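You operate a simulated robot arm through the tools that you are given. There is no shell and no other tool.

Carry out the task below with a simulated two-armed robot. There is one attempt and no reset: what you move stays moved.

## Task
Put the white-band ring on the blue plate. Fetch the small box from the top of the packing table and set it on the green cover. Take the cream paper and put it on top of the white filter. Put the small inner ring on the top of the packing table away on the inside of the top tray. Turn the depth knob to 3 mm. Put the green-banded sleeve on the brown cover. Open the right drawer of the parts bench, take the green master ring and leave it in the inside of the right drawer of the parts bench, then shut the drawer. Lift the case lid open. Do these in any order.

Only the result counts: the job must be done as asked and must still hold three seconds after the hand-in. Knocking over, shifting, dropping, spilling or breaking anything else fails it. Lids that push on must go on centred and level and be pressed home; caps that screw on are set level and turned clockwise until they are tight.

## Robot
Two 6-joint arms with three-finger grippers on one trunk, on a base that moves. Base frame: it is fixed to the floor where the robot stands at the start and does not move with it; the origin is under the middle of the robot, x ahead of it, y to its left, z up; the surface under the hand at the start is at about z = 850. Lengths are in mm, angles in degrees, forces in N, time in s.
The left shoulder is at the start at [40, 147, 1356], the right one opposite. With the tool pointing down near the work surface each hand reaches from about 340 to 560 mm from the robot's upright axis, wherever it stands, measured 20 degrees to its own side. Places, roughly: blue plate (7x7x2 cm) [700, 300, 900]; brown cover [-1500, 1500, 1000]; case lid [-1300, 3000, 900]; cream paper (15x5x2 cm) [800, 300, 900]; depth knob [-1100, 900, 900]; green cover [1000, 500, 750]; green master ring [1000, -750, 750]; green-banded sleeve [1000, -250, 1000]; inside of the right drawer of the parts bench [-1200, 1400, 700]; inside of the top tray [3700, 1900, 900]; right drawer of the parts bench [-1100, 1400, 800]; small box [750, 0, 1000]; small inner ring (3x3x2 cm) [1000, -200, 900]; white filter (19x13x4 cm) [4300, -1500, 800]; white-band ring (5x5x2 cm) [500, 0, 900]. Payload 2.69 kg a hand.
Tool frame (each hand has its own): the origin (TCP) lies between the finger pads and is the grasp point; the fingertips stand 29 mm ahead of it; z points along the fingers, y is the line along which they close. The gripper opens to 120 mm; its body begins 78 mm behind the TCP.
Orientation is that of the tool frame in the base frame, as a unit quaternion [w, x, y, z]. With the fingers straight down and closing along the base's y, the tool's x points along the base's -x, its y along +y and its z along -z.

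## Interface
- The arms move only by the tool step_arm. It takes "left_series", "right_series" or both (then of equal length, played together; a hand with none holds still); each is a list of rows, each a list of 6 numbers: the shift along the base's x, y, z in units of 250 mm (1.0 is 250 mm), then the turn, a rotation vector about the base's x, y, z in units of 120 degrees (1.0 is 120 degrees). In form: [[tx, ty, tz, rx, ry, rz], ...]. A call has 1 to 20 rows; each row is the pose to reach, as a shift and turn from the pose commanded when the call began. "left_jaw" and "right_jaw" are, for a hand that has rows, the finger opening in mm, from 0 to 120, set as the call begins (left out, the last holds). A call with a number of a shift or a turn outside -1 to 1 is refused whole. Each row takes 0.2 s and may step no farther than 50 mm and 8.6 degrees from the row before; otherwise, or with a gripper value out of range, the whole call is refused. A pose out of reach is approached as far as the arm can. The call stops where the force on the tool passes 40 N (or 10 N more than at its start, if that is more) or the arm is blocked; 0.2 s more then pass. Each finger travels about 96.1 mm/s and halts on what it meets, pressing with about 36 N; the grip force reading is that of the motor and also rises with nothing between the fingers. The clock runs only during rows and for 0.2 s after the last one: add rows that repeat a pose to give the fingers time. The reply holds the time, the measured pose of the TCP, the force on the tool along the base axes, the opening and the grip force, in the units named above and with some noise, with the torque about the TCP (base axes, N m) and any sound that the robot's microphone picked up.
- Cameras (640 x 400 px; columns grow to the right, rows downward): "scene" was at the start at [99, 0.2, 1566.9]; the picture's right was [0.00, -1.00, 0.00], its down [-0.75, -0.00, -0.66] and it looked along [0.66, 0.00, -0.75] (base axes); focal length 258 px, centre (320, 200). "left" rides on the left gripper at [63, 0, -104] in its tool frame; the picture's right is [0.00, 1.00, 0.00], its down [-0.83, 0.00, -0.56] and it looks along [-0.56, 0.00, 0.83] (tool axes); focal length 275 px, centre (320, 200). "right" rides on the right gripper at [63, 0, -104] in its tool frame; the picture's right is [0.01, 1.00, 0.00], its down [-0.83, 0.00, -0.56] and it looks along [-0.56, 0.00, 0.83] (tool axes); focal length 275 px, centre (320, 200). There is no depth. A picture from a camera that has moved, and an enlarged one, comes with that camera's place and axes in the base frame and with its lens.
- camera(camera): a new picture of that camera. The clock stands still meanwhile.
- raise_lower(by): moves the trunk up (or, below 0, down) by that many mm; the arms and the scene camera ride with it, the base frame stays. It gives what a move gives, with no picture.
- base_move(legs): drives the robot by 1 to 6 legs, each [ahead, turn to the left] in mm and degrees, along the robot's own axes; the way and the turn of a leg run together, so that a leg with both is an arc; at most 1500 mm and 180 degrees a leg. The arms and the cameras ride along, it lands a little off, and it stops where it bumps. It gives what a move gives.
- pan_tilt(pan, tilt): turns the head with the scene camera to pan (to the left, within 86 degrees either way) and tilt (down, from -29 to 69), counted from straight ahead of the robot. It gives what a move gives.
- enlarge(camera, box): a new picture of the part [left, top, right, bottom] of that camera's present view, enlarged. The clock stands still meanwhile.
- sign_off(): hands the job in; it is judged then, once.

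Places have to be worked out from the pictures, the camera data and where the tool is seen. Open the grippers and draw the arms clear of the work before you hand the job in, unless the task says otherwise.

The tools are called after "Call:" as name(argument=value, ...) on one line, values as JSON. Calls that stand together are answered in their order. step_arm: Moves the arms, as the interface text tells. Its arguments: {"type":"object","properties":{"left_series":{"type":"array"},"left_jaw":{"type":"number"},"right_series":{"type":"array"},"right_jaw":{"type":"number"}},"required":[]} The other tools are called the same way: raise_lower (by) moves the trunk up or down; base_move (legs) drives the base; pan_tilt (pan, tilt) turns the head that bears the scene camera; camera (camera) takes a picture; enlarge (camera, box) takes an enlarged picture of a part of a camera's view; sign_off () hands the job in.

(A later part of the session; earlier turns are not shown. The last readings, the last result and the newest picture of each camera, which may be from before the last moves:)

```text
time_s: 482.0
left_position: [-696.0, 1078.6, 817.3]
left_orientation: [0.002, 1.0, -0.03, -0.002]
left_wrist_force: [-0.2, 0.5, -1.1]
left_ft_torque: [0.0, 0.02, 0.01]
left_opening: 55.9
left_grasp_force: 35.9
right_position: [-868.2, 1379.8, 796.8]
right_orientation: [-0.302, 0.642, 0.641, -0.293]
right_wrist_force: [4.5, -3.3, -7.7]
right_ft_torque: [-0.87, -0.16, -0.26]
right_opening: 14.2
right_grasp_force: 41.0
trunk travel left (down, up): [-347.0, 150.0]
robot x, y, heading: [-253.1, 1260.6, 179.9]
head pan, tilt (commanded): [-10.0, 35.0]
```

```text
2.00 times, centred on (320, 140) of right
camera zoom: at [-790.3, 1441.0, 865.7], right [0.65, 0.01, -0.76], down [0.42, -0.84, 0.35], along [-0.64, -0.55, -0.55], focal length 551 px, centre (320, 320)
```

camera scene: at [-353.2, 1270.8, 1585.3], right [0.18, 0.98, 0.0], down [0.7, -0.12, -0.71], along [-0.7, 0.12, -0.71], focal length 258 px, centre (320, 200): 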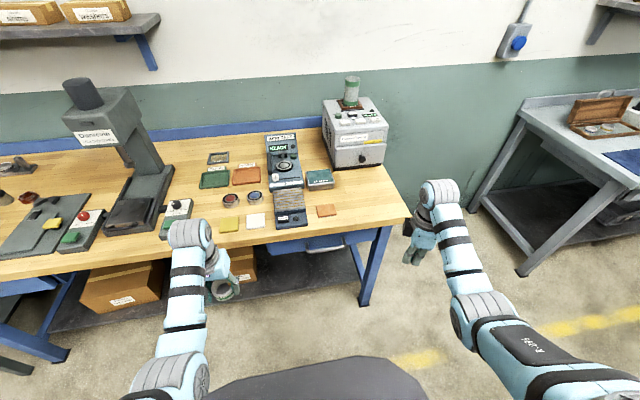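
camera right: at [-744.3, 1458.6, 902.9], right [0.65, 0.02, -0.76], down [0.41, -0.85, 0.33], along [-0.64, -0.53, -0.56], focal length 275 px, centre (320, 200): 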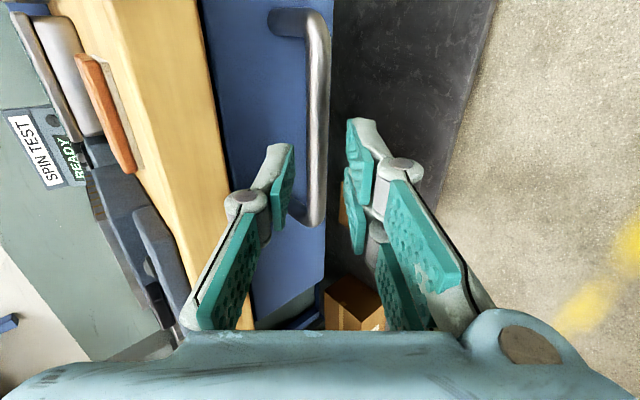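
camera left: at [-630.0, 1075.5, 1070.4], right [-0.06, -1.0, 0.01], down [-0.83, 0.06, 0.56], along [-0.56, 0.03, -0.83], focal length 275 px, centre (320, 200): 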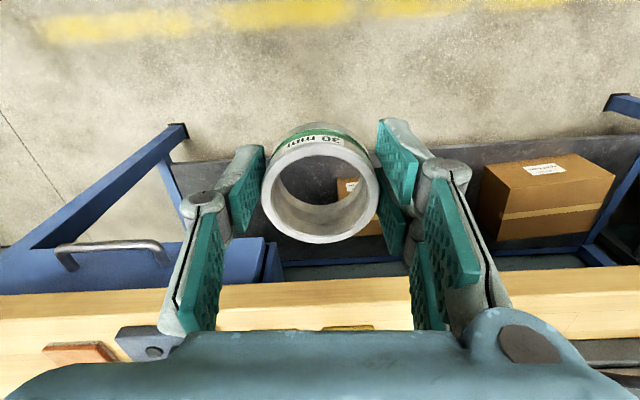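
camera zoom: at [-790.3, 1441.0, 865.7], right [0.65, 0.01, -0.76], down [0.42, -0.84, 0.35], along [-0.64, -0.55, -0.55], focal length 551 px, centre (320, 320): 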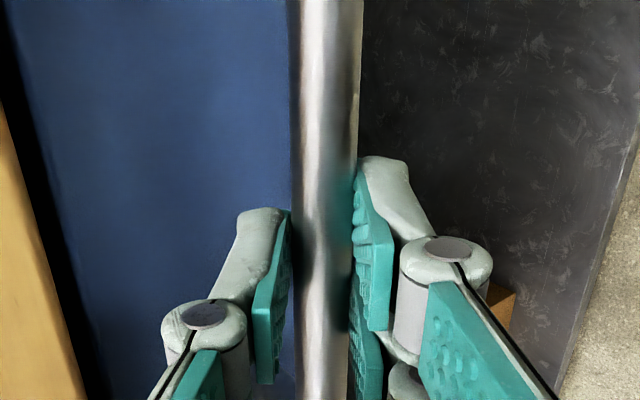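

The handle is gripped (14.2 mm, 41 N). I pull the drawer by driving backward, first 100 mm.

Call:
base_move(legs=[[-100, 0]])

Call:
camera(camera="scene")

```text
time_s: 483.2
left_position: [-596.5, 1078.6, 815.4]
left_orientation: [0.003, 1.0, -0.03, -0.001]
left_wrist_force: [0.0, 0.5, -1.3]
left_ft_torque: [0.02, 0.0, 0.01]
left_opening: 56.0
left_grasp_force: 35.8
right_position: [-771.1, 1379.5, 795.8]
right_orientation: [-0.301, 0.642, 0.641, -0.294]
right_wrist_force: [-0.7, -1.9, -10.8]
right_ft_torque: [-0.56, 0.08, -0.56]
right_opening: 14.5
right_grasp_force: 40.3
trunk travel left (down, up): [-347.0, 150.0]
robot x, y, heading: [-154.4, 1254.4, 179.9]
head pan, tilt (commanded): [-10.0, 35.0]
```

```text
taken
camera scene: at [-263.2, 1271.5, 1449.8], right [0.18, 0.98, 0.0], down [0.57, -0.1, -0.82], along [-0.81, 0.14, -0.58], focal length 258 px, centre (320, 200)
```

scene: 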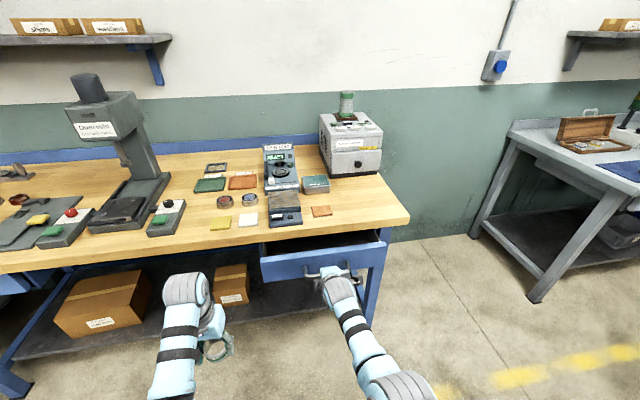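

The drawer slides out easily. I pull another 130 mm.

Call:
base_move(legs=[[-130, 0]])

Call:
pan_tilt(pan=-15, tilt=45)

Call:
camera(camera="scene")

Call:
enlarge(camera="scene", box=[220, 120, 420, 250])

```text
time_s: 484.4
left_position: [-469.9, 1076.9, 814.8]
left_orientation: [0.002, 1.0, -0.03, -0.001]
left_wrist_force: [-0.3, -0.4, -2.5]
left_ft_torque: [0.0, -0.03, 0.03]
left_opening: 56.2
left_grasp_force: 36.3
right_position: [-644.7, 1379.5, 796.5]
right_orientation: [-0.301, 0.642, 0.641, -0.293]
right_wrist_force: [-1.4, -1.5, -9.3]
right_ft_torque: [-0.84, 0.04, -0.14]
right_opening: 14.5
right_grasp_force: 41.5
trunk travel left (down, up): [-347.0, 150.0]
robot x, y, heading: [-27.9, 1257.0, 179.9]
head pan, tilt (commanded): [-10.0, 35.0]
```

```text
time_s: 485.2
left_position: [-469.4, 1078.4, 817.0]
left_orientation: [0.003, 1.0, -0.03, -0.001]
left_wrist_force: [0.5, 0.0, -1.3]
left_ft_torque: [0.0, 0.0, 0.0]
left_opening: 56.3
left_grasp_force: 36.2
right_position: [-643.7, 1379.6, 796.6]
right_orientation: [-0.302, 0.642, 0.641, -0.293]
right_wrist_force: [1.2, -0.4, -9.2]
right_ft_torque: [-0.45, -0.12, -0.62]
right_opening: 14.6
right_grasp_force: 40.6
trunk travel left (down, up): [-347.0, 150.0]
robot x, y, heading: [-23.4, 1255.4, 179.7]
head pan, tilt (commanded): [-15.0, 45.0]
```

```text
taken
camera scene: at [-126.9, 1277.2, 1435.1], right [0.26, 0.97, 0.0], down [0.68, -0.18, -0.71], along [-0.68, 0.18, -0.71], focal length 258 px, centre (320, 200)
```

scene: 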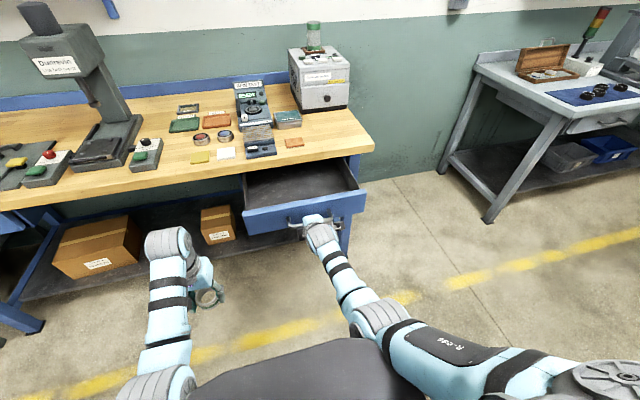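

```text
3.08 times, centred on (320, 185) of scene
camera zoom: at [-126.9, 1277.2, 1435.1], right [0.26, 0.97, 0.0], down [0.68, -0.18, -0.71], along [-0.68, 0.18, -0.71], focal length 793 px, centre (320, 246)
```

zoom: 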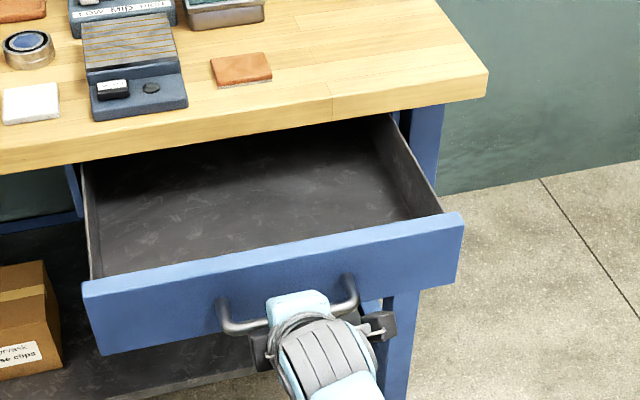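

The drawer is open about 226 mm and empty. I release the handle, withdraw the right hand along its axis, and raise the trunk a bit.

Call:
step_arm(right_series=[[0, 0, 0, 0, 0, 0], [0, 0, 0, 0, 0, 0]], right_jaw=30)

Call:
step_arm(right_series=[[0.06, 0, 0.05, 0, 0, 0], [0.15, 0, 0.125, 0, 0, 0], [0.24, 0, 0.2, 0, 0, 0]])

Call:
camera(camera="scene")

```text
time_s: 485.8
left_position: [-469.4, 1078.9, 816.9]
left_orientation: [0.002, 1.0, -0.03, -0.002]
left_wrist_force: [0.9, 0.2, -2.3]
left_ft_torque: [0.0, 0.01, -0.03]
left_opening: 55.9
left_grasp_force: 36.0
right_position: [-642.5, 1379.4, 798.0]
right_orientation: [-0.303, 0.642, 0.64, -0.294]
right_wrist_force: [-0.6, -0.2, -0.2]
right_ft_torque: [0.01, 0.03, -0.03]
right_opening: 30.0
right_grasp_force: 0.0
trunk travel left (down, up): [-347.0, 150.0]
robot x, y, heading: [-29.8, 1257.6, 179.7]
head pan, tilt (commanded): [-15.0, 45.0]
```

```text
time_s: 486.8
left_position: [-468.7, 1079.6, 817.8]
left_orientation: [0.003, 1.0, -0.03, -0.002]
left_wrist_force: [-0.3, 0.5, -2.4]
left_ft_torque: [-0.03, -0.02, -0.01]
left_opening: 56.1
left_grasp_force: 36.1
right_position: [-587.8, 1416.5, 845.7]
right_orientation: [-0.329, 0.637, 0.643, -0.268]
right_wrist_force: [0.4, 0.9, -0.1]
right_ft_torque: [0.01, 0.0, 0.02]
right_opening: 29.9
right_grasp_force: 0.0
trunk travel left (down, up): [-347.0, 150.0]
robot x, y, heading: [-27.0, 1253.2, 179.7]
head pan, tilt (commanded): [-15.0, 45.0]
stopped in row 3 (right hand): the arm was blocked; the commanded pose is now the measured one
```

```text
taken
camera scene: at [-124.9, 1277.6, 1435.2], right [0.26, 0.97, 0.0], down [0.68, -0.19, -0.71], along [-0.68, 0.18, -0.71], focal length 258 px, centre (320, 200)
```

scene: 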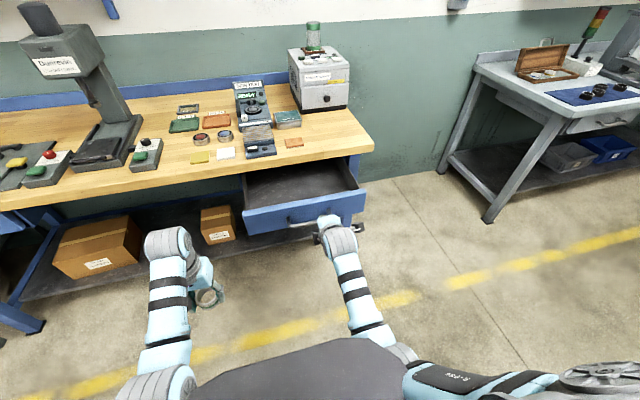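

The right arm folded against its limit but the hand is clear of the handle. I raise the trunk 100 mm and then swing the right hand outward while levelling it.

Call:
raise_lower(by=100)

Call:
step_arm(right_series=[[0.0, 0.06, 0.0, 0, -0.05, 0], [0.0, 0.12, 0.0, 0, -0.11, 0], [0.0, 0.18, 0.0, 0, -0.17, 0], [0.0, 0.24, 0.0, 0, -0.23, 0], [0.0, 0.3, 0.0, 0, -0.29, 0], [0.0, 0.36, 0.0, 0, -0.35, 0], [0.0, 0.4, 0.0, 0, -0.41, 0]])

Call:
camera(camera="scene")

```text
time_s: 488.1
left_position: [-469.6, 1078.4, 918.4]
left_orientation: [0.003, 1.0, -0.029, -0.002]
left_wrist_force: [0.1, -0.4, -1.8]
left_ft_torque: [-0.02, 0.02, 0.02]
left_opening: 56.2
left_grasp_force: 36.1
right_position: [-587.7, 1415.1, 947.9]
right_orientation: [-0.328, 0.637, 0.643, -0.269]
right_wrist_force: [-0.4, 0.7, 0.2]
right_ft_torque: [-0.02, 0.0, 0.0]
right_opening: 30.3
right_grasp_force: 0.0
trunk travel left (down, up): [-447.0, 50.0]
robot x, y, heading: [-28.9, 1255.6, 179.9]
head pan, tilt (commanded): [-15.0, 45.0]
```

```text
time_s: 489.7
left_position: [-468.9, 1077.5, 917.8]
left_orientation: [0.003, 1.0, -0.029, -0.002]
left_wrist_force: [0.3, -0.1, -1.7]
left_ft_torque: [-0.01, 0.0, -0.01]
left_opening: 56.0
left_grasp_force: 36.4
right_position: [-581.0, 1513.3, 948.3]
right_orientation: [-0.031, 0.691, 0.722, 0.02]
right_wrist_force: [0.5, 1.0, 0.0]
right_ft_torque: [-0.02, 0.0, 0.04]
right_opening: 30.1
right_grasp_force: 0.0
right hand out of reach, approached as far as the arm can: row 7
trunk travel left (down, up): [-447.0, 50.0]
robot x, y, heading: [-28.2, 1255.3, 179.4]
head pan, tilt (commanded): [-15.0, 45.0]
```

```text
taken
camera scene: at [-126.1, 1276.8, 1536.4], right [0.26, 0.97, 0.0], down [0.68, -0.18, -0.71], along [-0.68, 0.19, -0.71], focal length 258 px, centre (320, 200)
```

scene: 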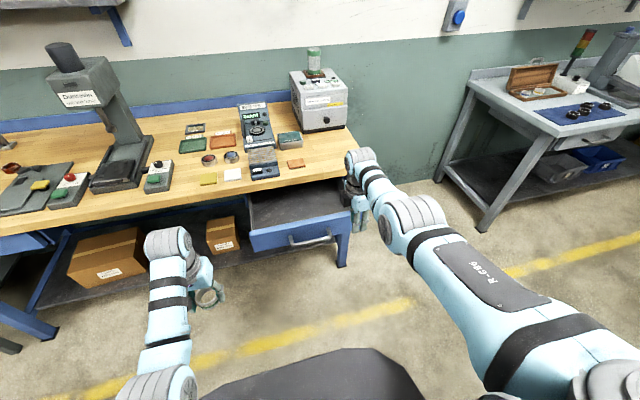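

I level the right tool and turn it back to nominal yaw so that it is compact for the next moves.

Call:
step_arm(right_series=[[0, 0, 0, -0.034, -0.008, 0]])

Call:
step_arm(right_series=[[0, 0, 0, 0, 0, -0.07], [0, 0, 0, 0, 0, -0.14], [0, 0, 0, 0, 0, -0.21], [0, 0, 0, 0, 0, -0.28], [0, 0, 0, 0, 0, -0.35], [0, 0, 0, 0, 0, -0.42], [0, 0, 0, 0, 0, -0.49], [0, 0, 0, 0, 0, -0.56], [0, 0, 0, 0, 0, -0.63], [0, 0, 0, 0, 0, -0.7], [0, 0, 0, 0, 0, -0.77]])

Call:
step_arm(right_series=[[0.08, 0, 0, 0, 0, 0], [0.16, 0, -0.02, 0, 0, 0], [0.24, 0, -0.04, 0, 0, 0], [0.32, 0, -0.08, 0, 0, 0], [0.4, 0, -0.12, 0, 0, 0]])

```text
time_s: 490.1
left_position: [-469.1, 1078.4, 917.1]
left_orientation: [0.004, 1.0, -0.029, -0.003]
left_wrist_force: [-0.1, 0.0, -2.2]
left_ft_torque: [-0.02, 0.0, 0.02]
left_opening: 56.2
left_grasp_force: 36.2
right_position: [-578.1, 1513.8, 949.6]
right_orientation: [0.0, 0.692, 0.722, 0.0]
right_wrist_force: [-0.4, 0.6, -0.1]
right_ft_torque: [-0.03, -0.01, -0.04]
right_opening: 30.1
right_grasp_force: 0.1
trunk travel left (down, up): [-447.0, 50.0]
robot x, y, heading: [-28.5, 1260.2, 179.8]
head pan, tilt (commanded): [-15.0, 45.0]
```

```text
time_s: 492.5
left_position: [-470.6, 1079.2, 918.4]
left_orientation: [0.002, 1.0, -0.029, -0.002]
left_wrist_force: [1.0, -0.2, -2.1]
left_ft_torque: [0.0, -0.01, -0.01]
left_opening: 56.0
left_grasp_force: 36.0
right_position: [-577.0, 1514.1, 951.5]
right_orientation: [0.0, 1.0, -0.001, 0.0]
right_wrist_force: [-0.9, -0.6, 0.7]
right_ft_torque: [-0.01, 0.02, -0.01]
right_opening: 30.1
right_grasp_force: 0.1
right hand out of reach, approached as far as the arm can: row 1, 3, 5, 7, 8, 11
trunk travel left (down, up): [-447.0, 50.0]
robot x, y, heading: [-29.9, 1252.8, 180.1]
head pan, tilt (commanded): [-15.0, 45.0]
```

```text
time_s: 493.7
left_position: [-468.4, 1077.8, 917.4]
left_orientation: [0.003, 1.0, -0.03, -0.003]
left_wrist_force: [0.4, 0.2, -1.3]
left_ft_torque: [0.0, -0.01, 0.03]
left_opening: 56.3
left_grasp_force: 35.6
right_position: [-476.0, 1514.7, 922.5]
right_orientation: [0.0, 1.0, 0.001, 0.0]
right_wrist_force: [0.5, 0.5, -0.6]
right_ft_torque: [0.02, 0.02, -0.01]
right_opening: 30.0
right_grasp_force: 0.1
trunk travel left (down, up): [-447.0, 50.0]
robot x, y, heading: [-24.3, 1255.1, 180.0]
head pan, tilt (commanded): [-15.0, 45.0]
```

Now I drive so that the left hand with the ring comes over the open drawer.

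Call:
base_move(legs=[[0, -47], [445, 0], [0, 47]])

Call:
step_arm(left_series=[[0, 0, 0, 0, 0, 0], [0, 0, 0, 0, 0, 0]])

Call:
camera(camera="left")

Call:
pan_tilt(pan=15, tilt=55)

Call:
camera(camera="scene")

```text
time_s: 500.7
left_position: [-776.7, 1403.0, 918.3]
left_orientation: [0.003, 1.0, -0.025, -0.002]
left_wrist_force: [0.2, 0.2, -1.7]
left_ft_torque: [0.04, -0.01, -0.01]
left_opening: 56.2
left_grasp_force: 35.9
right_position: [-788.9, 1839.2, 922.1]
right_orientation: [0.001, 1.0, 0.006, 0.0]
right_wrist_force: [-0.8, 0.5, 0.3]
right_ft_torque: [-0.02, -0.01, 0.0]
right_opening: 29.7
right_grasp_force: 0.1
trunk travel left (down, up): [-447.0, 50.0]
robot x, y, heading: [-335.0, 1588.8, -179.9]
head pan, tilt (commanded): [-15.0, 45.0]
```

```text
time_s: 501.3
left_position: [-775.6, 1402.4, 918.9]
left_orientation: [0.003, 1.0, -0.025, -0.002]
left_wrist_force: [0.5, 0.3, -2.7]
left_ft_torque: [-0.02, -0.03, 0.01]
left_opening: 56.0
left_grasp_force: 36.0
right_position: [-788.2, 1839.6, 922.2]
right_orientation: [0.0, 1.0, 0.006, 0.0]
right_wrist_force: [-0.1, -0.9, 0.9]
right_ft_torque: [-0.03, -0.05, 0.03]
right_opening: 29.9
right_grasp_force: 0.0
trunk travel left (down, up): [-447.0, 50.0]
robot x, y, heading: [-335.7, 1584.8, -179.9]
head pan, tilt (commanded): [-15.0, 45.0]
```

```text
taken
camera left: at [-710.3, 1401.0, 1021.6], right [-0.05, -1.0, 0.01], down [-0.83, 0.05, 0.56], along [-0.56, 0.03, -0.83], focal length 275 px, centre (320, 200)
```

left: 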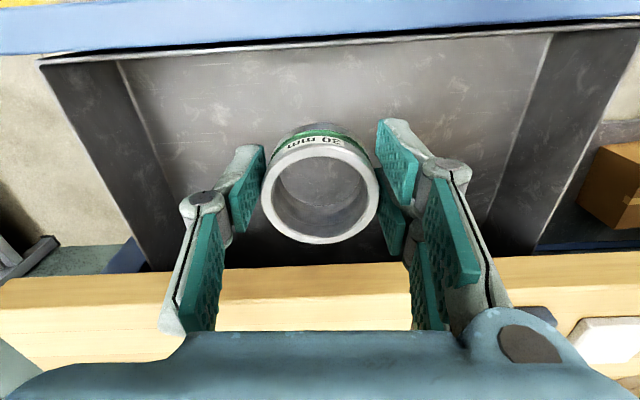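

```text
time_s: 502.2
left_position: [-775.6, 1403.4, 918.8]
left_orientation: [0.003, 1.0, -0.025, -0.002]
left_wrist_force: [0.4, -0.1, -2.9]
left_ft_torque: [-0.02, -0.04, -0.02]
left_opening: 56.3
left_grasp_force: 36.1
right_position: [-787.8, 1838.7, 921.8]
right_orientation: [0.0, 1.0, 0.005, 0.0]
right_wrist_force: [-0.4, -0.9, -1.2]
right_ft_torque: [-0.01, -0.01, 0.0]
right_opening: 29.6
right_grasp_force: 0.1
trunk travel left (down, up): [-447.0, 50.0]
robot x, y, heading: [-335.4, 1586.4, -179.7]
head pan, tilt (commanded): [15.0, 55.0]
```

```text
taken
camera scene: at [-424.7, 1566.4, 1523.0], right [-0.27, 0.96, 0.0], down [0.79, 0.22, -0.57], along [-0.55, -0.15, -0.82], focal length 258 px, centre (320, 200)
```

scene: 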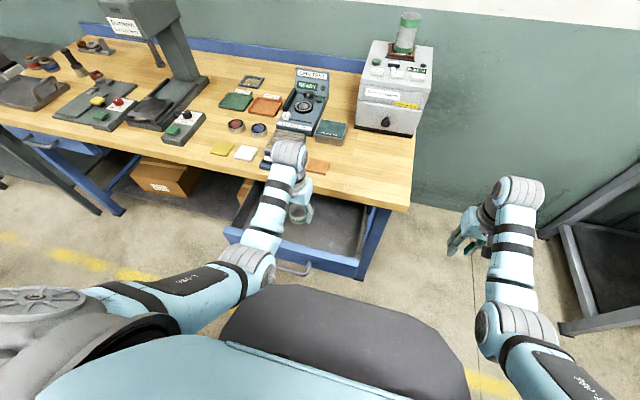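

The ring hangs over the open drawer. I lower the left hand into it, first to z about 800.

Call:
step_arm(left_series=[[0.016, 0, -0.1, 0, 0, 0], [0.032, 0, -0.22, 0, 0, 0], [0.032, 0, -0.36, 0, 0, 0], [0.032, 0, -0.476, 0, 0, 0]])

Call:
camera(camera="left")

Call:
enlarge(camera="scene", box=[220, 140, 400, 290])

```text
time_s: 503.2
left_position: [-765.1, 1405.9, 800.2]
left_orientation: [0.003, 1.0, -0.026, -0.001]
left_wrist_force: [0.0, -1.0, -1.5]
left_ft_torque: [0.01, 0.01, 0.02]
left_opening: 56.4
left_grasp_force: 36.1
right_position: [-789.6, 1838.2, 921.7]
right_orientation: [0.0, 1.0, 0.006, 0.0]
right_wrist_force: [-0.7, 0.3, 0.0]
right_ft_torque: [-0.04, -0.03, 0.0]
right_opening: 30.2
right_grasp_force: 0.1
trunk travel left (down, up): [-447.0, 50.0]
robot x, y, heading: [-336.0, 1584.1, -179.8]
head pan, tilt (commanded): [15.0, 55.0]
```

```text
taken
camera left: at [-700.4, 1402.4, 903.8], right [-0.05, -1.0, 0.01], down [-0.83, 0.05, 0.56], along [-0.56, 0.03, -0.83], focal length 275 px, centre (320, 200)
```

left: 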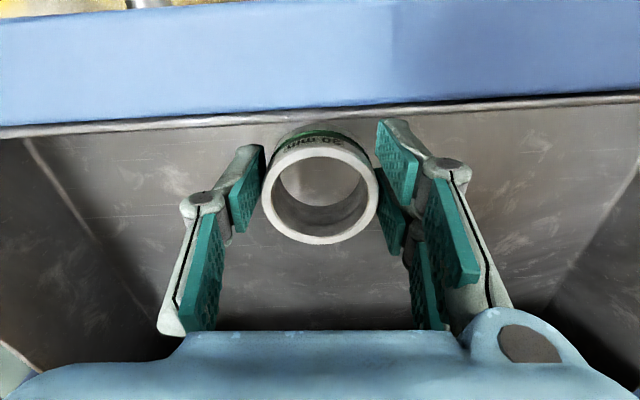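

```text
2.67 times, centred on (310, 215) of scene
camera zoom: at [-425.1, 1566.2, 1522.9], right [-0.27, 0.96, 0.0], down [0.79, 0.22, -0.57], along [-0.55, -0.15, -0.82], focal length 688 px, centre (347, 160)
```

zoom: 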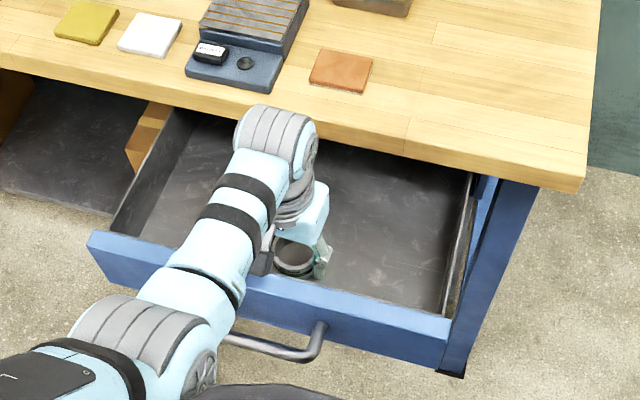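

I lower on in small steps until the ring touches the drawer's floor.

Call:
step_arm(left_series=[[0, 0, -0.03, 0, 0, 0], [0, 0, -0.06, 0, 0, 0], [0, 0, -0.08, 0, 0, 0]])

Call:
step_arm(left_series=[[0, 0, -0.012, 0, 0, 0], [0, 0, -0.024, 0, 0, 0], [0, 0, -0.036, 0, 0, 0]])

```text
time_s: 504.1
left_position: [-765.7, 1404.4, 779.8]
left_orientation: [0.003, 1.0, -0.025, -0.002]
left_wrist_force: [0.9, 0.7, -1.1]
left_ft_torque: [-0.03, -0.03, 0.0]
left_opening: 56.3
left_grasp_force: 36.0
right_position: [-788.3, 1838.2, 921.5]
right_orientation: [0.0, 1.0, 0.005, 0.0]
right_wrist_force: [1.0, -0.2, 0.5]
right_ft_torque: [-0.01, 0.04, 0.0]
right_opening: 29.9
right_grasp_force: 0.0
trunk travel left (down, up): [-447.0, 50.0]
robot x, y, heading: [-334.9, 1587.0, -179.5]
head pan, tilt (commanded): [15.0, 55.0]
```

```text
time_s: 504.9
left_position: [-765.3, 1403.6, 772.1]
left_orientation: [0.004, 1.0, -0.024, -0.006]
left_wrist_force: [-2.1, -1.6, 27.3]
left_ft_torque: [-0.02, 0.4, 0.23]
left_opening: 56.9
left_grasp_force: 36.3
right_position: [-785.7, 1839.1, 923.6]
right_orientation: [0.0, 1.0, 0.006, -0.001]
right_wrist_force: [0.1, 0.2, 0.3]
right_ft_torque: [0.02, 0.01, -0.02]
right_opening: 29.8
right_grasp_force: 0.0
trunk travel left (down, up): [-447.0, 50.0]
robot x, y, heading: [-336.5, 1589.6, -179.7]
head pan, tilt (commanded): [15.0, 55.0]
```

Contact at 27 N. I ease up, open the hand, and rise straight out.

Call:
step_arm(left_series=[[0, 0, 0.008, 0, 0, 0], [0, 0, 0.01, 0, 0, 0]])

Call:
step_arm(left_series=[[0, 0, 0, 0, 0, 0], [0, 0, 0, 0, 0, 0]], left_jaw=76)

Call:
step_arm(left_series=[[0, 0, 0.1, 0, 0, 0], [0, 0, 0.24, 0, 0, 0], [0, 0, 0.4, 0, 0, 0], [0, 0, 0.56, 0, 0, 0]])

Call:
camera(camera="left")

```text
time_s: 505.4
left_position: [-765.6, 1403.3, 773.6]
left_orientation: [0.003, 1.0, -0.025, -0.003]
left_wrist_force: [0.5, -2.8, 12.9]
left_ft_torque: [-0.14, 0.52, 0.1]
left_opening: 56.2
left_grasp_force: 35.9
right_position: [-787.3, 1838.7, 923.0]
right_orientation: [0.001, 1.0, 0.005, -0.001]
right_wrist_force: [-0.4, 0.4, 0.5]
right_ft_torque: [0.04, -0.02, -0.03]
right_opening: 29.9
right_grasp_force: 0.1
trunk travel left (down, up): [-447.0, 50.0]
robot x, y, heading: [-334.6, 1587.7, -179.6]
head pan, tilt (commanded): [15.0, 55.0]
```

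```text
time_s: 506.1
left_position: [-765.9, 1404.1, 772.5]
left_orientation: [0.002, 1.0, -0.025, -0.002]
left_wrist_force: [0.3, 0.0, 0.0]
left_ft_torque: [-0.04, -0.03, -0.01]
left_opening: 75.8
left_grasp_force: 0.2
right_position: [-787.7, 1837.9, 921.5]
right_orientation: [0.0, 1.0, 0.005, -0.001]
right_wrist_force: [0.4, -0.9, 0.5]
right_ft_torque: [0.01, 0.0, 0.02]
right_opening: 30.2
right_grasp_force: 0.1
trunk travel left (down, up): [-447.0, 50.0]
robot x, y, heading: [-332.7, 1584.7, -179.6]
head pan, tilt (commanded): [15.0, 55.0]
```

```text
time_s: 507.1
left_position: [-765.2, 1403.9, 913.4]
left_orientation: [0.002, 1.0, -0.025, -0.002]
left_wrist_force: [0.5, -0.3, -0.4]
left_ft_torque: [0.01, 0.0, 0.01]
left_opening: 75.8
left_grasp_force: 0.1
right_position: [-787.0, 1839.4, 921.6]
right_orientation: [-0.001, 1.0, 0.006, 0.0]
right_wrist_force: [-0.3, 0.5, 0.7]
right_ft_torque: [0.03, 0.03, -0.02]
right_opening: 30.1
right_grasp_force: 0.1
trunk travel left (down, up): [-447.0, 50.0]
robot x, y, heading: [-334.2, 1584.5, -179.5]
head pan, tilt (commanded): [15.0, 55.0]
```

```text
taken
camera left: at [-702.7, 1401.8, 1017.3], right [-0.05, -1.0, 0.01], down [-0.83, 0.05, 0.56], along [-0.56, 0.03, -0.83], focal length 275 px, centre (320, 200)
```

left: 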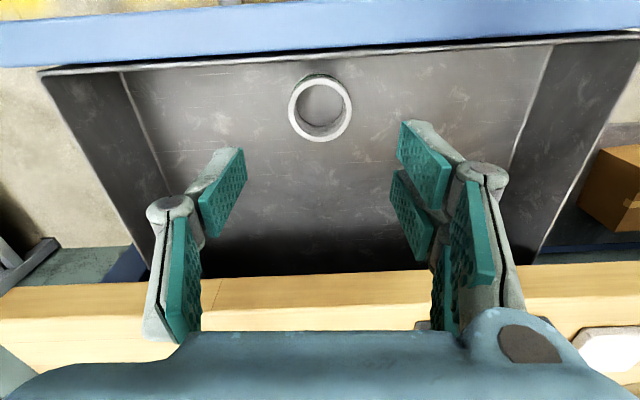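

The green ring lies in the drawer. To shut it I will push the front with the left hand's closed, tilted fingers. I back off first and set that pose.

Call:
base_move(legs=[[-265, 0]])

Call:
step_arm(left_series=[[0, -0.05, 0, 0, 0.06, 0], [0, -0.1, 0, 0, 0.12, 0], [0, -0.15, 0, 0, 0.18, 0], [0, -0.2, 0, 0, 0.24, 0], [0, -0.25, 0, 0, 0.3, 0], [0, -0.3, 0, 0, 0.36, 0], [0, -0.35, 0, 0, 0.417, 0]], left_jaw=0)

Call:
camera(camera="left")

```text
time_s: 508.9
left_position: [-507.1, 1406.0, 912.2]
left_orientation: [0.002, 1.0, -0.027, -0.001]
left_wrist_force: [0.0, 0.2, 0.2]
left_ft_torque: [0.01, -0.05, -0.01]
left_opening: 75.8
left_grasp_force: 0.0
right_position: [-526.8, 1841.8, 921.3]
right_orientation: [0.0, 1.0, 0.004, 0.001]
right_wrist_force: [0.5, -0.8, 0.1]
right_ft_torque: [-0.01, -0.04, 0.01]
right_opening: 29.9
right_grasp_force: 0.2
trunk travel left (down, up): [-447.0, 50.0]
robot x, y, heading: [-73.7, 1588.2, -179.5]
head pan, tilt (commanded): [15.0, 55.0]
```

```text
time_s: 510.5
left_position: [-503.1, 1317.6, 914.1]
left_orientation: [0.012, 0.904, -0.022, -0.426]
left_wrist_force: [-0.2, 0.0, -0.5]
left_ft_torque: [0.03, 0.02, -0.02]
left_opening: 0.1
left_grasp_force: 27.7
right_position: [-523.4, 1840.7, 923.5]
right_orientation: [0.0, 1.0, 0.004, 0.0]
right_wrist_force: [0.5, 0.6, -0.5]
right_ft_torque: [0.03, -0.04, 0.0]
right_opening: 30.3
right_grasp_force: 0.1
trunk travel left (down, up): [-447.0, 50.0]
robot x, y, heading: [-75.1, 1587.0, -179.8]
head pan, tilt (commanded): [15.0, 55.0]
```

```text
taken
camera left: at [-381.2, 1315.8, 931.1], right [-0.03, -1.0, 0.05], down [-0.1, 0.05, 0.99], along [-0.99, 0.03, -0.1], focal length 275 px, centre (320, 200)
```

left: 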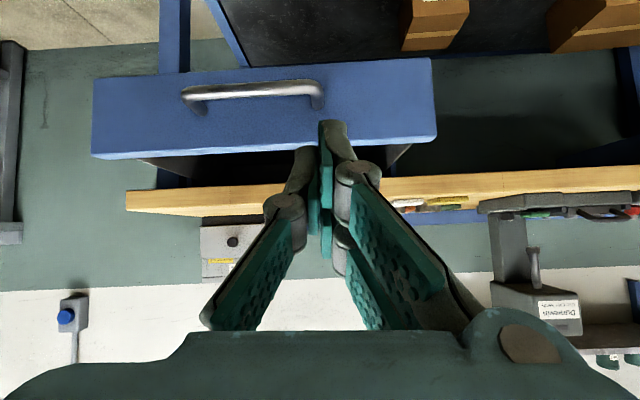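

The drawer front is in view (y about 1180-1585, z about 735-835, handle 1313-1475). I lower the trunk 100 mm and bring the closed fingers before the panel at y=1248.

Call:
raise_lower(by=-100)

Call:
step_arm(left_series=[[-0.12, -0.06, 0, 0, 0, 0], [-0.24, -0.12, 0, 0, 0, 0], [-0.36, -0.18, 0, 0, 0, 0], [-0.48, -0.24, -0.01, 0, 0, 0], [-0.58, -0.28, -0.02, 0, 0, 0]])

Call:
camera(camera="left")

Call:
pan_tilt(pan=15, tilt=45)

Call:
camera(camera="scene")

```text
time_s: 511.9
left_position: [-503.8, 1319.9, 812.4]
left_orientation: [0.013, 0.905, -0.022, -0.425]
left_wrist_force: [-0.4, 0.4, 1.1]
left_ft_torque: [0.04, -0.02, -0.01]
left_opening: 0.0
left_grasp_force: 28.7
right_position: [-523.7, 1842.4, 821.5]
right_orientation: [0.0, 1.0, 0.005, 0.0]
right_wrist_force: [1.1, 0.1, 0.2]
right_ft_torque: [-0.02, -0.02, -0.03]
right_opening: 30.1
right_grasp_force: 0.1
trunk travel left (down, up): [-347.0, 150.0]
robot x, y, heading: [-70.4, 1583.6, -179.9]
head pan, tilt (commanded): [15.0, 55.0]
```

```text
time_s: 513.1
left_position: [-649.3, 1246.8, 805.5]
left_orientation: [0.013, 0.905, -0.023, -0.424]
left_wrist_force: [-1.0, 0.1, -0.3]
left_ft_torque: [0.01, -0.03, 0.0]
left_opening: 0.0
left_grasp_force: 28.1
right_position: [-524.4, 1840.8, 821.1]
right_orientation: [0.0, 1.0, 0.004, -0.001]
right_wrist_force: [-0.3, 0.2, 0.2]
right_ft_torque: [0.0, -0.02, 0.02]
right_opening: 30.2
right_grasp_force: 0.0
trunk travel left (down, up): [-347.0, 150.0]
robot x, y, heading: [-72.4, 1587.6, -179.8]
head pan, tilt (commanded): [15.0, 55.0]
```

```text
taken
camera left: at [-527.6, 1245.6, 823.8], right [-0.03, -1.0, 0.05], down [-0.1, 0.05, 0.99], along [-0.99, 0.03, -0.1], focal length 275 px, centre (320, 200)
```

left: 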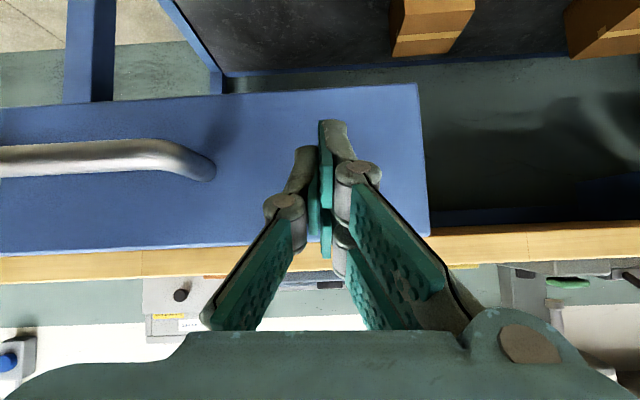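

```text
time_s: 513.8
left_position: [-648.4, 1248.6, 805.3]
left_orientation: [0.014, 0.905, -0.021, -0.425]
left_wrist_force: [-0.5, -0.2, 0.1]
left_ft_torque: [-0.01, 0.0, -0.01]
left_opening: 0.0
left_grasp_force: 29.2
right_position: [-524.9, 1841.0, 821.0]
right_orientation: [0.0, 1.0, 0.004, 0.0]
right_wrist_force: [-0.2, -0.9, -0.5]
right_ft_torque: [-0.02, -0.01, 0.01]
right_opening: 29.9
right_grasp_force: 0.1
trunk travel left (down, up): [-347.0, 150.0]
robot x, y, heading: [-71.1, 1587.5, -179.8]
head pan, tilt (commanded): [15.0, 45.0]
```

```text
taken
camera scene: at [-169.5, 1565.8, 1435.2], right [-0.26, 0.96, 0.0], down [0.68, 0.19, -0.71], along [-0.68, -0.19, -0.71], focal length 258 px, centre (320, 200)
```

scene: 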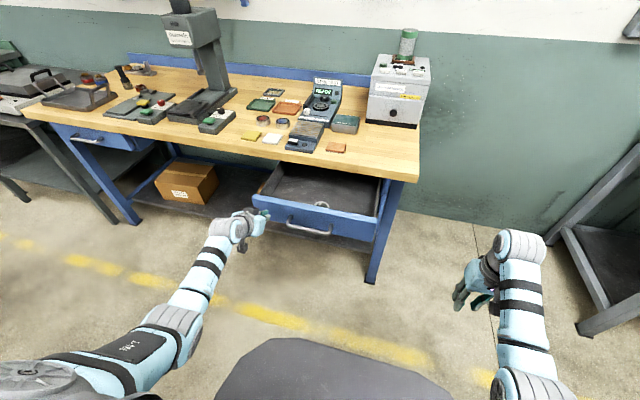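

The fingertips are about 30 mm before the panel. I push the drawer shut by driving forward, first 150 mm.

Call:
base_move(legs=[[150, 0]])

Call:
camera(camera="scene")

```text
time_s: 515.1
left_position: [-795.5, 1247.7, 807.5]
left_orientation: [0.013, 0.904, -0.023, -0.426]
left_wrist_force: [0.4, -0.3, 0.4]
left_ft_torque: [0.0, -0.02, -0.01]
left_opening: 0.2
left_grasp_force: 28.4
right_position: [-669.9, 1839.4, 822.2]
right_orientation: [0.0, 1.0, 0.004, -0.001]
right_wrist_force: [-0.5, 0.5, -0.1]
right_ft_torque: [0.01, 0.02, 0.0]
right_opening: 30.0
right_grasp_force: 0.2
trunk travel left (down, up): [-347.0, 150.0]
robot x, y, heading: [-220.0, 1585.2, -179.8]
head pan, tilt (commanded): [15.0, 45.0]
```

```text
taken
camera scene: at [-315.0, 1565.0, 1435.4], right [-0.26, 0.96, 0.0], down [0.68, 0.19, -0.71], along [-0.68, -0.19, -0.71], focal length 258 px, centre (320, 200)
```

scene: 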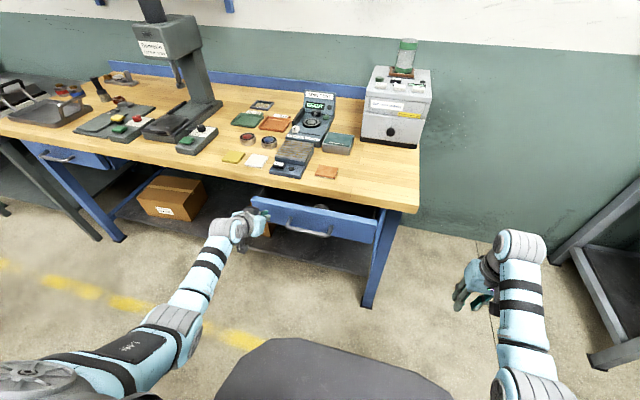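

The drawer slides in. I drive on 95 mm and check.

Call:
base_move(legs=[[95, 0]])

Call:
step_arm(left_series=[[0, 0, 0, 0, 0, 0], [0, 0, 0, 0, 0, 0]])

Call:
camera(camera="left")

Call:
enlarge(camera="scene", box=[220, 120, 440, 280])

```text
time_s: 516.4
left_position: [-885.9, 1247.5, 802.6]
left_orientation: [0.013, 0.907, -0.022, -0.421]
left_wrist_force: [0.1, 0.1, -0.8]
left_ft_torque: [-0.05, -0.02, -0.01]
left_opening: 0.1
left_grasp_force: 28.3
right_position: [-764.8, 1840.4, 819.1]
right_orientation: [0.0, 1.0, 0.004, 0.001]
right_wrist_force: [-0.3, 0.0, -1.0]
right_ft_torque: [-0.02, -0.01, -0.01]
right_opening: 30.0
right_grasp_force: 0.0
trunk travel left (down, up): [-347.0, 150.0]
robot x, y, heading: [-309.7, 1587.2, -179.5]
head pan, tilt (commanded): [15.0, 45.0]
stopped in leg 1: the force on the tool passed its limit at 160 N (the readings are from after the stop); the commanded pose is now the measured one
```

```text
time_s: 517.0
left_position: [-885.1, 1246.4, 802.7]
left_orientation: [0.013, 0.907, -0.022, -0.421]
left_wrist_force: [0.0, -0.4, 0.9]
left_ft_torque: [0.01, 0.0, 0.0]
left_opening: 0.2
left_grasp_force: 27.9
right_position: [-764.6, 1839.3, 820.5]
right_orientation: [0.001, 1.0, 0.005, 0.0]
right_wrist_force: [-0.5, -0.5, -0.6]
right_ft_torque: [0.03, -0.03, 0.0]
right_opening: 30.0
right_grasp_force: 0.0
trunk travel left (down, up): [-347.0, 150.0]
robot x, y, heading: [-308.7, 1586.9, -179.7]
head pan, tilt (commanded): [15.0, 45.0]
```

```text
taken
camera left: at [-763.5, 1244.1, 822.4], right [-0.03, -1.0, 0.05], down [-0.11, 0.05, 0.99], along [-0.99, 0.03, -0.11], focal length 275 px, centre (320, 200)
```

left: 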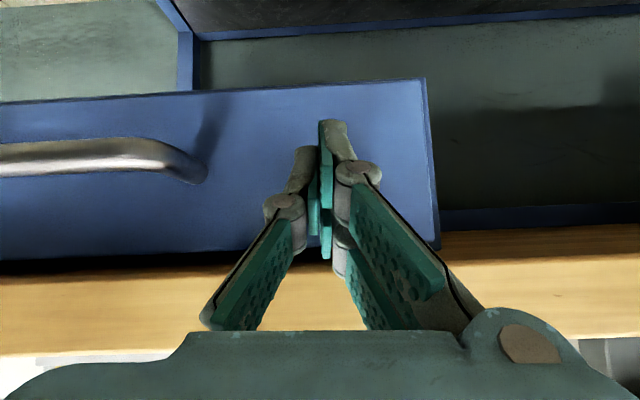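

```text
2.50 times, centred on (330, 200) of scene
camera zoom: at [-409.4, 1564.5, 1435.2], right [-0.27, 0.96, 0.0], down [0.68, 0.19, -0.71], along [-0.68, -0.19, -0.71], focal length 645 px, centre (295, 200)
```

zoom: 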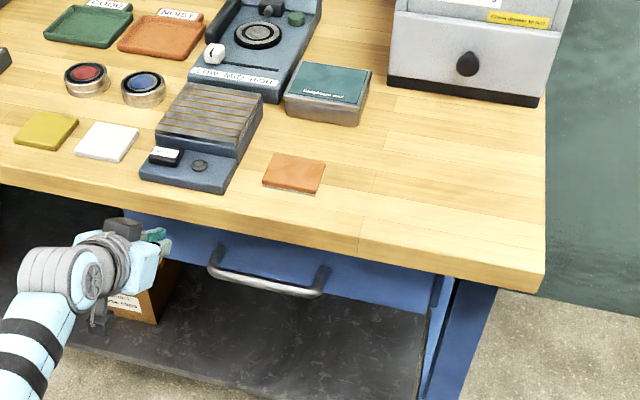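

The push stopped with a force peak, so the drawer should be at its stop. I check by pressing gently with the arm in small steps.

Call:
step_arm(left_series=[[-0.01, 0, 0, 0, 0, 0], [-0.02, 0, 0, 0, 0, 0]])

Call:
step_arm(left_series=[[-0.01, 0, 0, 0, 0, 0], [-0.02, 0, 0, 0, 0, 0]])

```text
time_s: 517.5
left_position: [-890.4, 1246.1, 802.5]
left_orientation: [0.013, 0.907, -0.022, -0.421]
left_wrist_force: [0.6, 0.5, 0.6]
left_ft_torque: [-0.01, 0.03, 0.01]
left_opening: 0.0
left_grasp_force: 29.2
right_position: [-763.2, 1839.4, 819.7]
right_orientation: [0.0, 1.0, 0.005, 0.0]
right_wrist_force: [0.1, 0.3, 1.3]
right_ft_torque: [-0.02, 0.01, -0.01]
right_opening: 30.1
right_grasp_force: 0.2
trunk travel left (down, up): [-347.0, 150.0]
robot x, y, heading: [-312.9, 1583.9, -179.5]
head pan, tilt (commanded): [15.0, 45.0]
```

```text
time_s: 518.1
left_position: [-888.9, 1246.7, 803.6]
left_orientation: [0.014, 0.907, -0.021, -0.42]
left_wrist_force: [24.8, 1.5, -4.0]
left_ft_torque: [0.1, -0.17, 0.06]
left_opening: 0.0
left_grasp_force: 28.6
right_position: [-760.1, 1838.7, 822.1]
right_orientation: [-0.001, 1.0, 0.005, -0.002]
right_wrist_force: [0.5, 0.6, -0.6]
right_ft_torque: [-0.06, 0.01, -0.02]
right_opening: 30.2
right_grasp_force: 0.1
trunk travel left (down, up): [-347.0, 150.0]
robot x, y, heading: [-311.2, 1587.1, -179.1]
head pan, tilt (commanded): [15.0, 45.0]
```

It is firm at the stop. I withdraw the hand and compare this drawer's position with the untouched left drawer.

Call:
step_arm(left_series=[[0.06, 0, 0.02, 0, 0, 0], [0.16, 0, 0.05, 0, 0, 0], [0.3, 0, 0.08, 0, 0, 0]])

Call:
base_move(legs=[[-200, 0]])

Call:
pan_tilt(pan=25, tilt=35)

Call:
camera(camera="scene")

Call:
enlarge(camera="scene", box=[180, 130, 480, 290])

```text
time_s: 519.0
left_position: [-816.7, 1246.5, 824.8]
left_orientation: [0.013, 0.906, -0.022, -0.422]
left_wrist_force: [-0.4, -0.4, 0.1]
left_ft_torque: [0.03, -0.01, 0.01]
left_opening: 0.0
left_grasp_force: 28.3
right_position: [-763.0, 1839.3, 822.2]
right_orientation: [-0.001, 1.0, 0.005, 0.0]
right_wrist_force: [1.1, -0.1, -0.3]
right_ft_torque: [-0.01, -0.01, 0.0]
right_opening: 30.1
right_grasp_force: 0.1
trunk travel left (down, up): [-347.0, 150.0]
robot x, y, heading: [-310.9, 1586.6, -180.0]
head pan, tilt (commanded): [15.0, 45.0]
```

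```text
time_s: 520.5
left_position: [-620.3, 1249.8, 822.6]
left_orientation: [0.011, 0.907, -0.024, -0.42]
left_wrist_force: [-0.4, 0.5, 0.7]
left_ft_torque: [0.0, 0.01, 0.0]
left_opening: 0.0
left_grasp_force: 28.6
right_position: [-563.8, 1841.8, 820.7]
right_orientation: [0.0, 1.0, 0.004, 0.001]
right_wrist_force: [-0.4, -0.7, 0.2]
right_ft_torque: [0.02, 0.0, 0.01]
right_opening: 29.9
right_grasp_force: 0.2
trunk travel left (down, up): [-347.0, 150.0]
robot x, y, heading: [-108.5, 1589.2, -179.9]
head pan, tilt (commanded): [15.0, 45.0]
```

```text
time_s: 521.3
left_position: [-617.7, 1248.6, 824.3]
left_orientation: [0.012, 0.907, -0.023, -0.42]
left_wrist_force: [0.3, -0.3, 0.0]
left_ft_torque: [0.02, 0.04, 0.03]
left_opening: 0.0
left_grasp_force: 28.6
right_position: [-562.9, 1842.4, 822.2]
right_orientation: [0.0, 1.0, 0.003, 0.0]
right_wrist_force: [0.4, -0.3, -0.3]
right_ft_torque: [0.0, 0.01, 0.03]
right_opening: 30.3
right_grasp_force: 0.1
trunk travel left (down, up): [-347.0, 150.0]
robot x, y, heading: [-111.0, 1588.0, -179.8]
head pan, tilt (commanded): [25.0, 35.0]
```

```text
taken
camera scene: at [-209.5, 1549.7, 1450.0], right [-0.43, 0.9, 0.0], down [0.52, 0.24, -0.82], along [-0.74, -0.35, -0.57], focal length 258 px, centre (320, 200)
```

scene: 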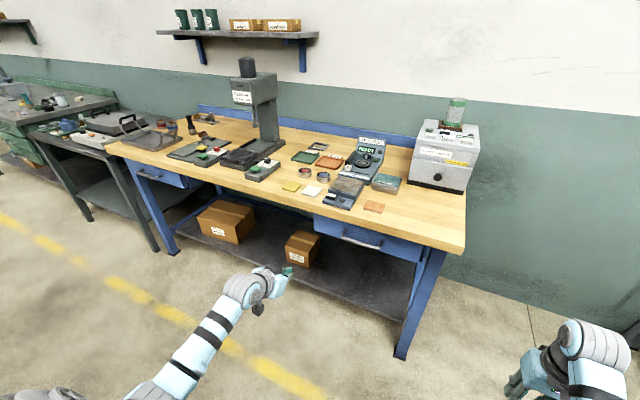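

```text
2.13 times, centred on (330, 210) of scene
camera zoom: at [-209.5, 1549.7, 1450.0], right [-0.43, 0.9, 0.0], down [0.52, 0.24, -0.82], along [-0.74, -0.35, -0.57], focal length 550 px, centre (299, 179)
```

zoom: 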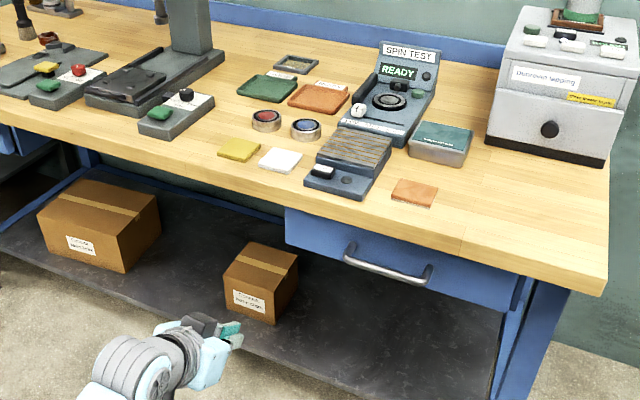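

The drawer is shut like the left one. Now the depth knob: I level the left hand, raise the trunk, and drive in front of the press panel.

Call:
step_arm(left_series=[[0.02, 0, 0.02, 0, -0.06, 0], [0.04, 0, 0.04, 0, -0.12, 0], [0.06, 0, 0.06, 0, -0.18, 0], [0.08, 0, 0.06, 0, -0.24, 0], [0.08, 0, 0.06, 0, -0.3, 0], [0.08, 0, 0.06, 0, -0.36, 0], [0.08, 0, 0.06, 0, -0.41, 0]])

Call:
raise_lower(by=140)

Call:
base_move(legs=[[0, 77.5], [880, 0], [0, -77.5]])

Call:
pan_tilt(pan=-10, tilt=38)

Call:
camera(camera="scene")

```text
time_s: 522.9
left_position: [-598.0, 1249.3, 839.3]
left_orientation: [0.001, 1.0, -0.026, -0.004]
left_wrist_force: [0.1, 0.9, -0.4]
left_ft_torque: [-0.01, -0.02, 0.0]
left_opening: 0.0
left_grasp_force: 28.7
right_position: [-563.7, 1842.5, 820.3]
right_orientation: [0.001, 1.0, 0.003, -0.001]
right_wrist_force: [0.7, -0.1, -0.1]
right_ft_torque: [0.0, 0.02, -0.01]
right_opening: 30.0
right_grasp_force: 0.3
trunk travel left (down, up): [-347.0, 150.0]
robot x, y, heading: [-110.5, 1590.3, -179.6]
head pan, tilt (commanded): [25.0, 35.0]
```

```text
time_s: 524.5
left_position: [-598.1, 1248.5, 979.3]
left_orientation: [0.002, 1.0, -0.026, -0.005]
left_wrist_force: [-0.1, 0.2, -0.2]
left_ft_torque: [-0.02, 0.0, 0.05]
left_opening: 0.0
left_grasp_force: 28.5
right_position: [-562.3, 1842.3, 961.6]
right_orientation: [0.0, 1.0, 0.003, 0.0]
right_wrist_force: [1.1, -0.2, -0.2]
right_ft_torque: [-0.01, 0.03, 0.01]
right_opening: 29.9
right_grasp_force: 0.1
trunk travel left (down, up): [-487.0, 10.0]
robot x, y, heading: [-110.9, 1588.2, -179.7]
head pan, tilt (commanded): [25.0, 35.0]
```

```text
time_s: 535.8
left_position: [-770.1, 381.4, 978.2]
left_orientation: [0.001, 1.0, -0.017, -0.005]
left_wrist_force: [-1.3, 0.6, -0.3]
left_ft_torque: [-0.01, 0.04, -0.01]
left_opening: 0.0
left_grasp_force: 28.2
right_position: [-746.3, 975.1, 961.3]
right_orientation: [0.0, 1.0, 0.012, 0.0]
right_wrist_force: [0.7, 0.5, -0.5]
right_ft_torque: [0.02, 0.0, -0.01]
right_opening: 29.9
right_grasp_force: 0.2
trunk travel left (down, up): [-487.0, 10.0]
robot x, y, heading: [-289.5, 732.8, -178.6]
head pan, tilt (commanded): [25.0, 35.0]
```

```text
time_s: 536.9
left_position: [-770.3, 381.5, 979.7]
left_orientation: [0.002, 1.0, -0.018, -0.005]
left_wrist_force: [0.4, 0.5, -0.1]
left_ft_torque: [0.04, 0.01, -0.02]
left_opening: 0.1
left_grasp_force: 28.6
right_position: [-745.9, 975.3, 961.5]
right_orientation: [0.001, 1.0, 0.013, 0.0]
right_wrist_force: [-0.1, -0.5, 0.3]
right_ft_torque: [0.0, -0.01, -0.01]
right_opening: 29.9
right_grasp_force: 0.0
trunk travel left (down, up): [-487.0, 10.0]
robot x, y, heading: [-284.5, 730.5, -178.7]
head pan, tilt (commanded): [-10.0, 38.0]
```

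```text
taken
camera scene: at [-394.5, 741.7, 1586.1], right [0.15, 0.99, 0.0], down [0.61, -0.09, -0.79], along [-0.78, 0.12, -0.62], focal length 258 px, centre (320, 200)
```

scene: 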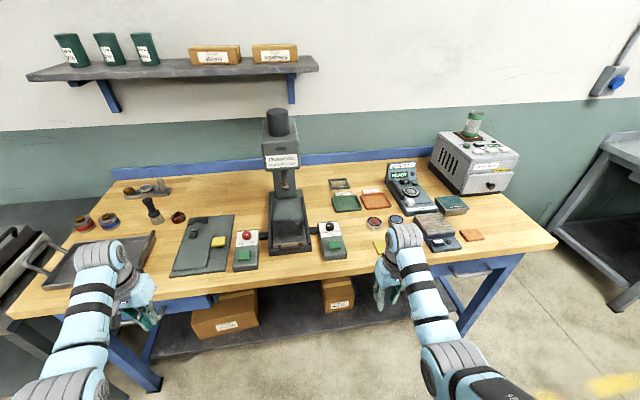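

I zoom on the panels beside the press to read the depth knob.

Call:
enlarge(camera="scene", box=[290, 200, 390, 270])

Call:
enlarge(camera="scene", box=[210, 200, 310, 280])

```text
5.71 times, centred on (340, 235) of scene
camera zoom: at [-394.5, 741.7, 1586.1], right [0.15, 0.99, 0.0], down [0.61, -0.09, -0.79], along [-0.78, 0.12, -0.62], focal length 1474 px, centre (206, 0)
```

zoom: 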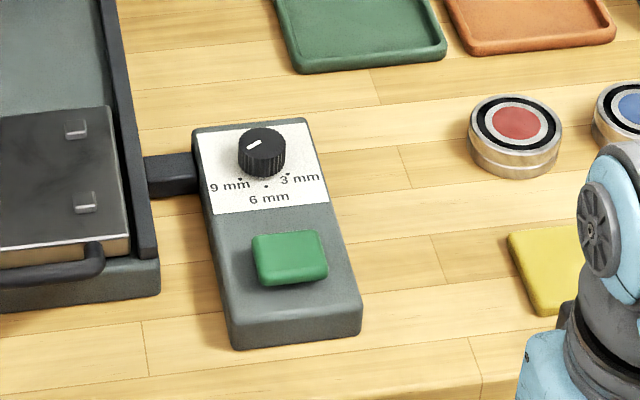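

```text
5.00 times, centred on (260, 240) of scene
camera zoom: at [-394.5, 741.7, 1586.1], right [0.15, 0.99, 0.0], down [0.61, -0.09, -0.79], along [-0.78, 0.12, -0.62], focal length 1289 px, centre (620, 0)
```

zoom: 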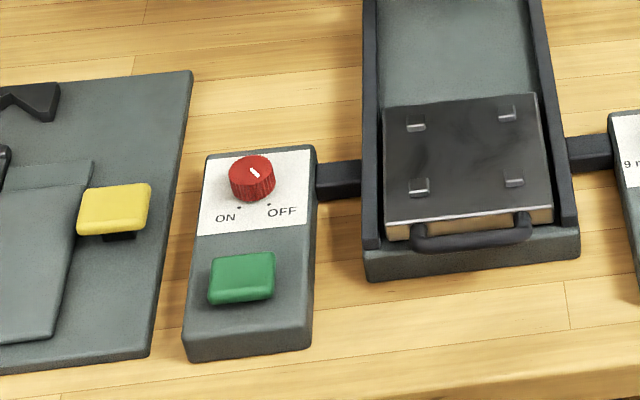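

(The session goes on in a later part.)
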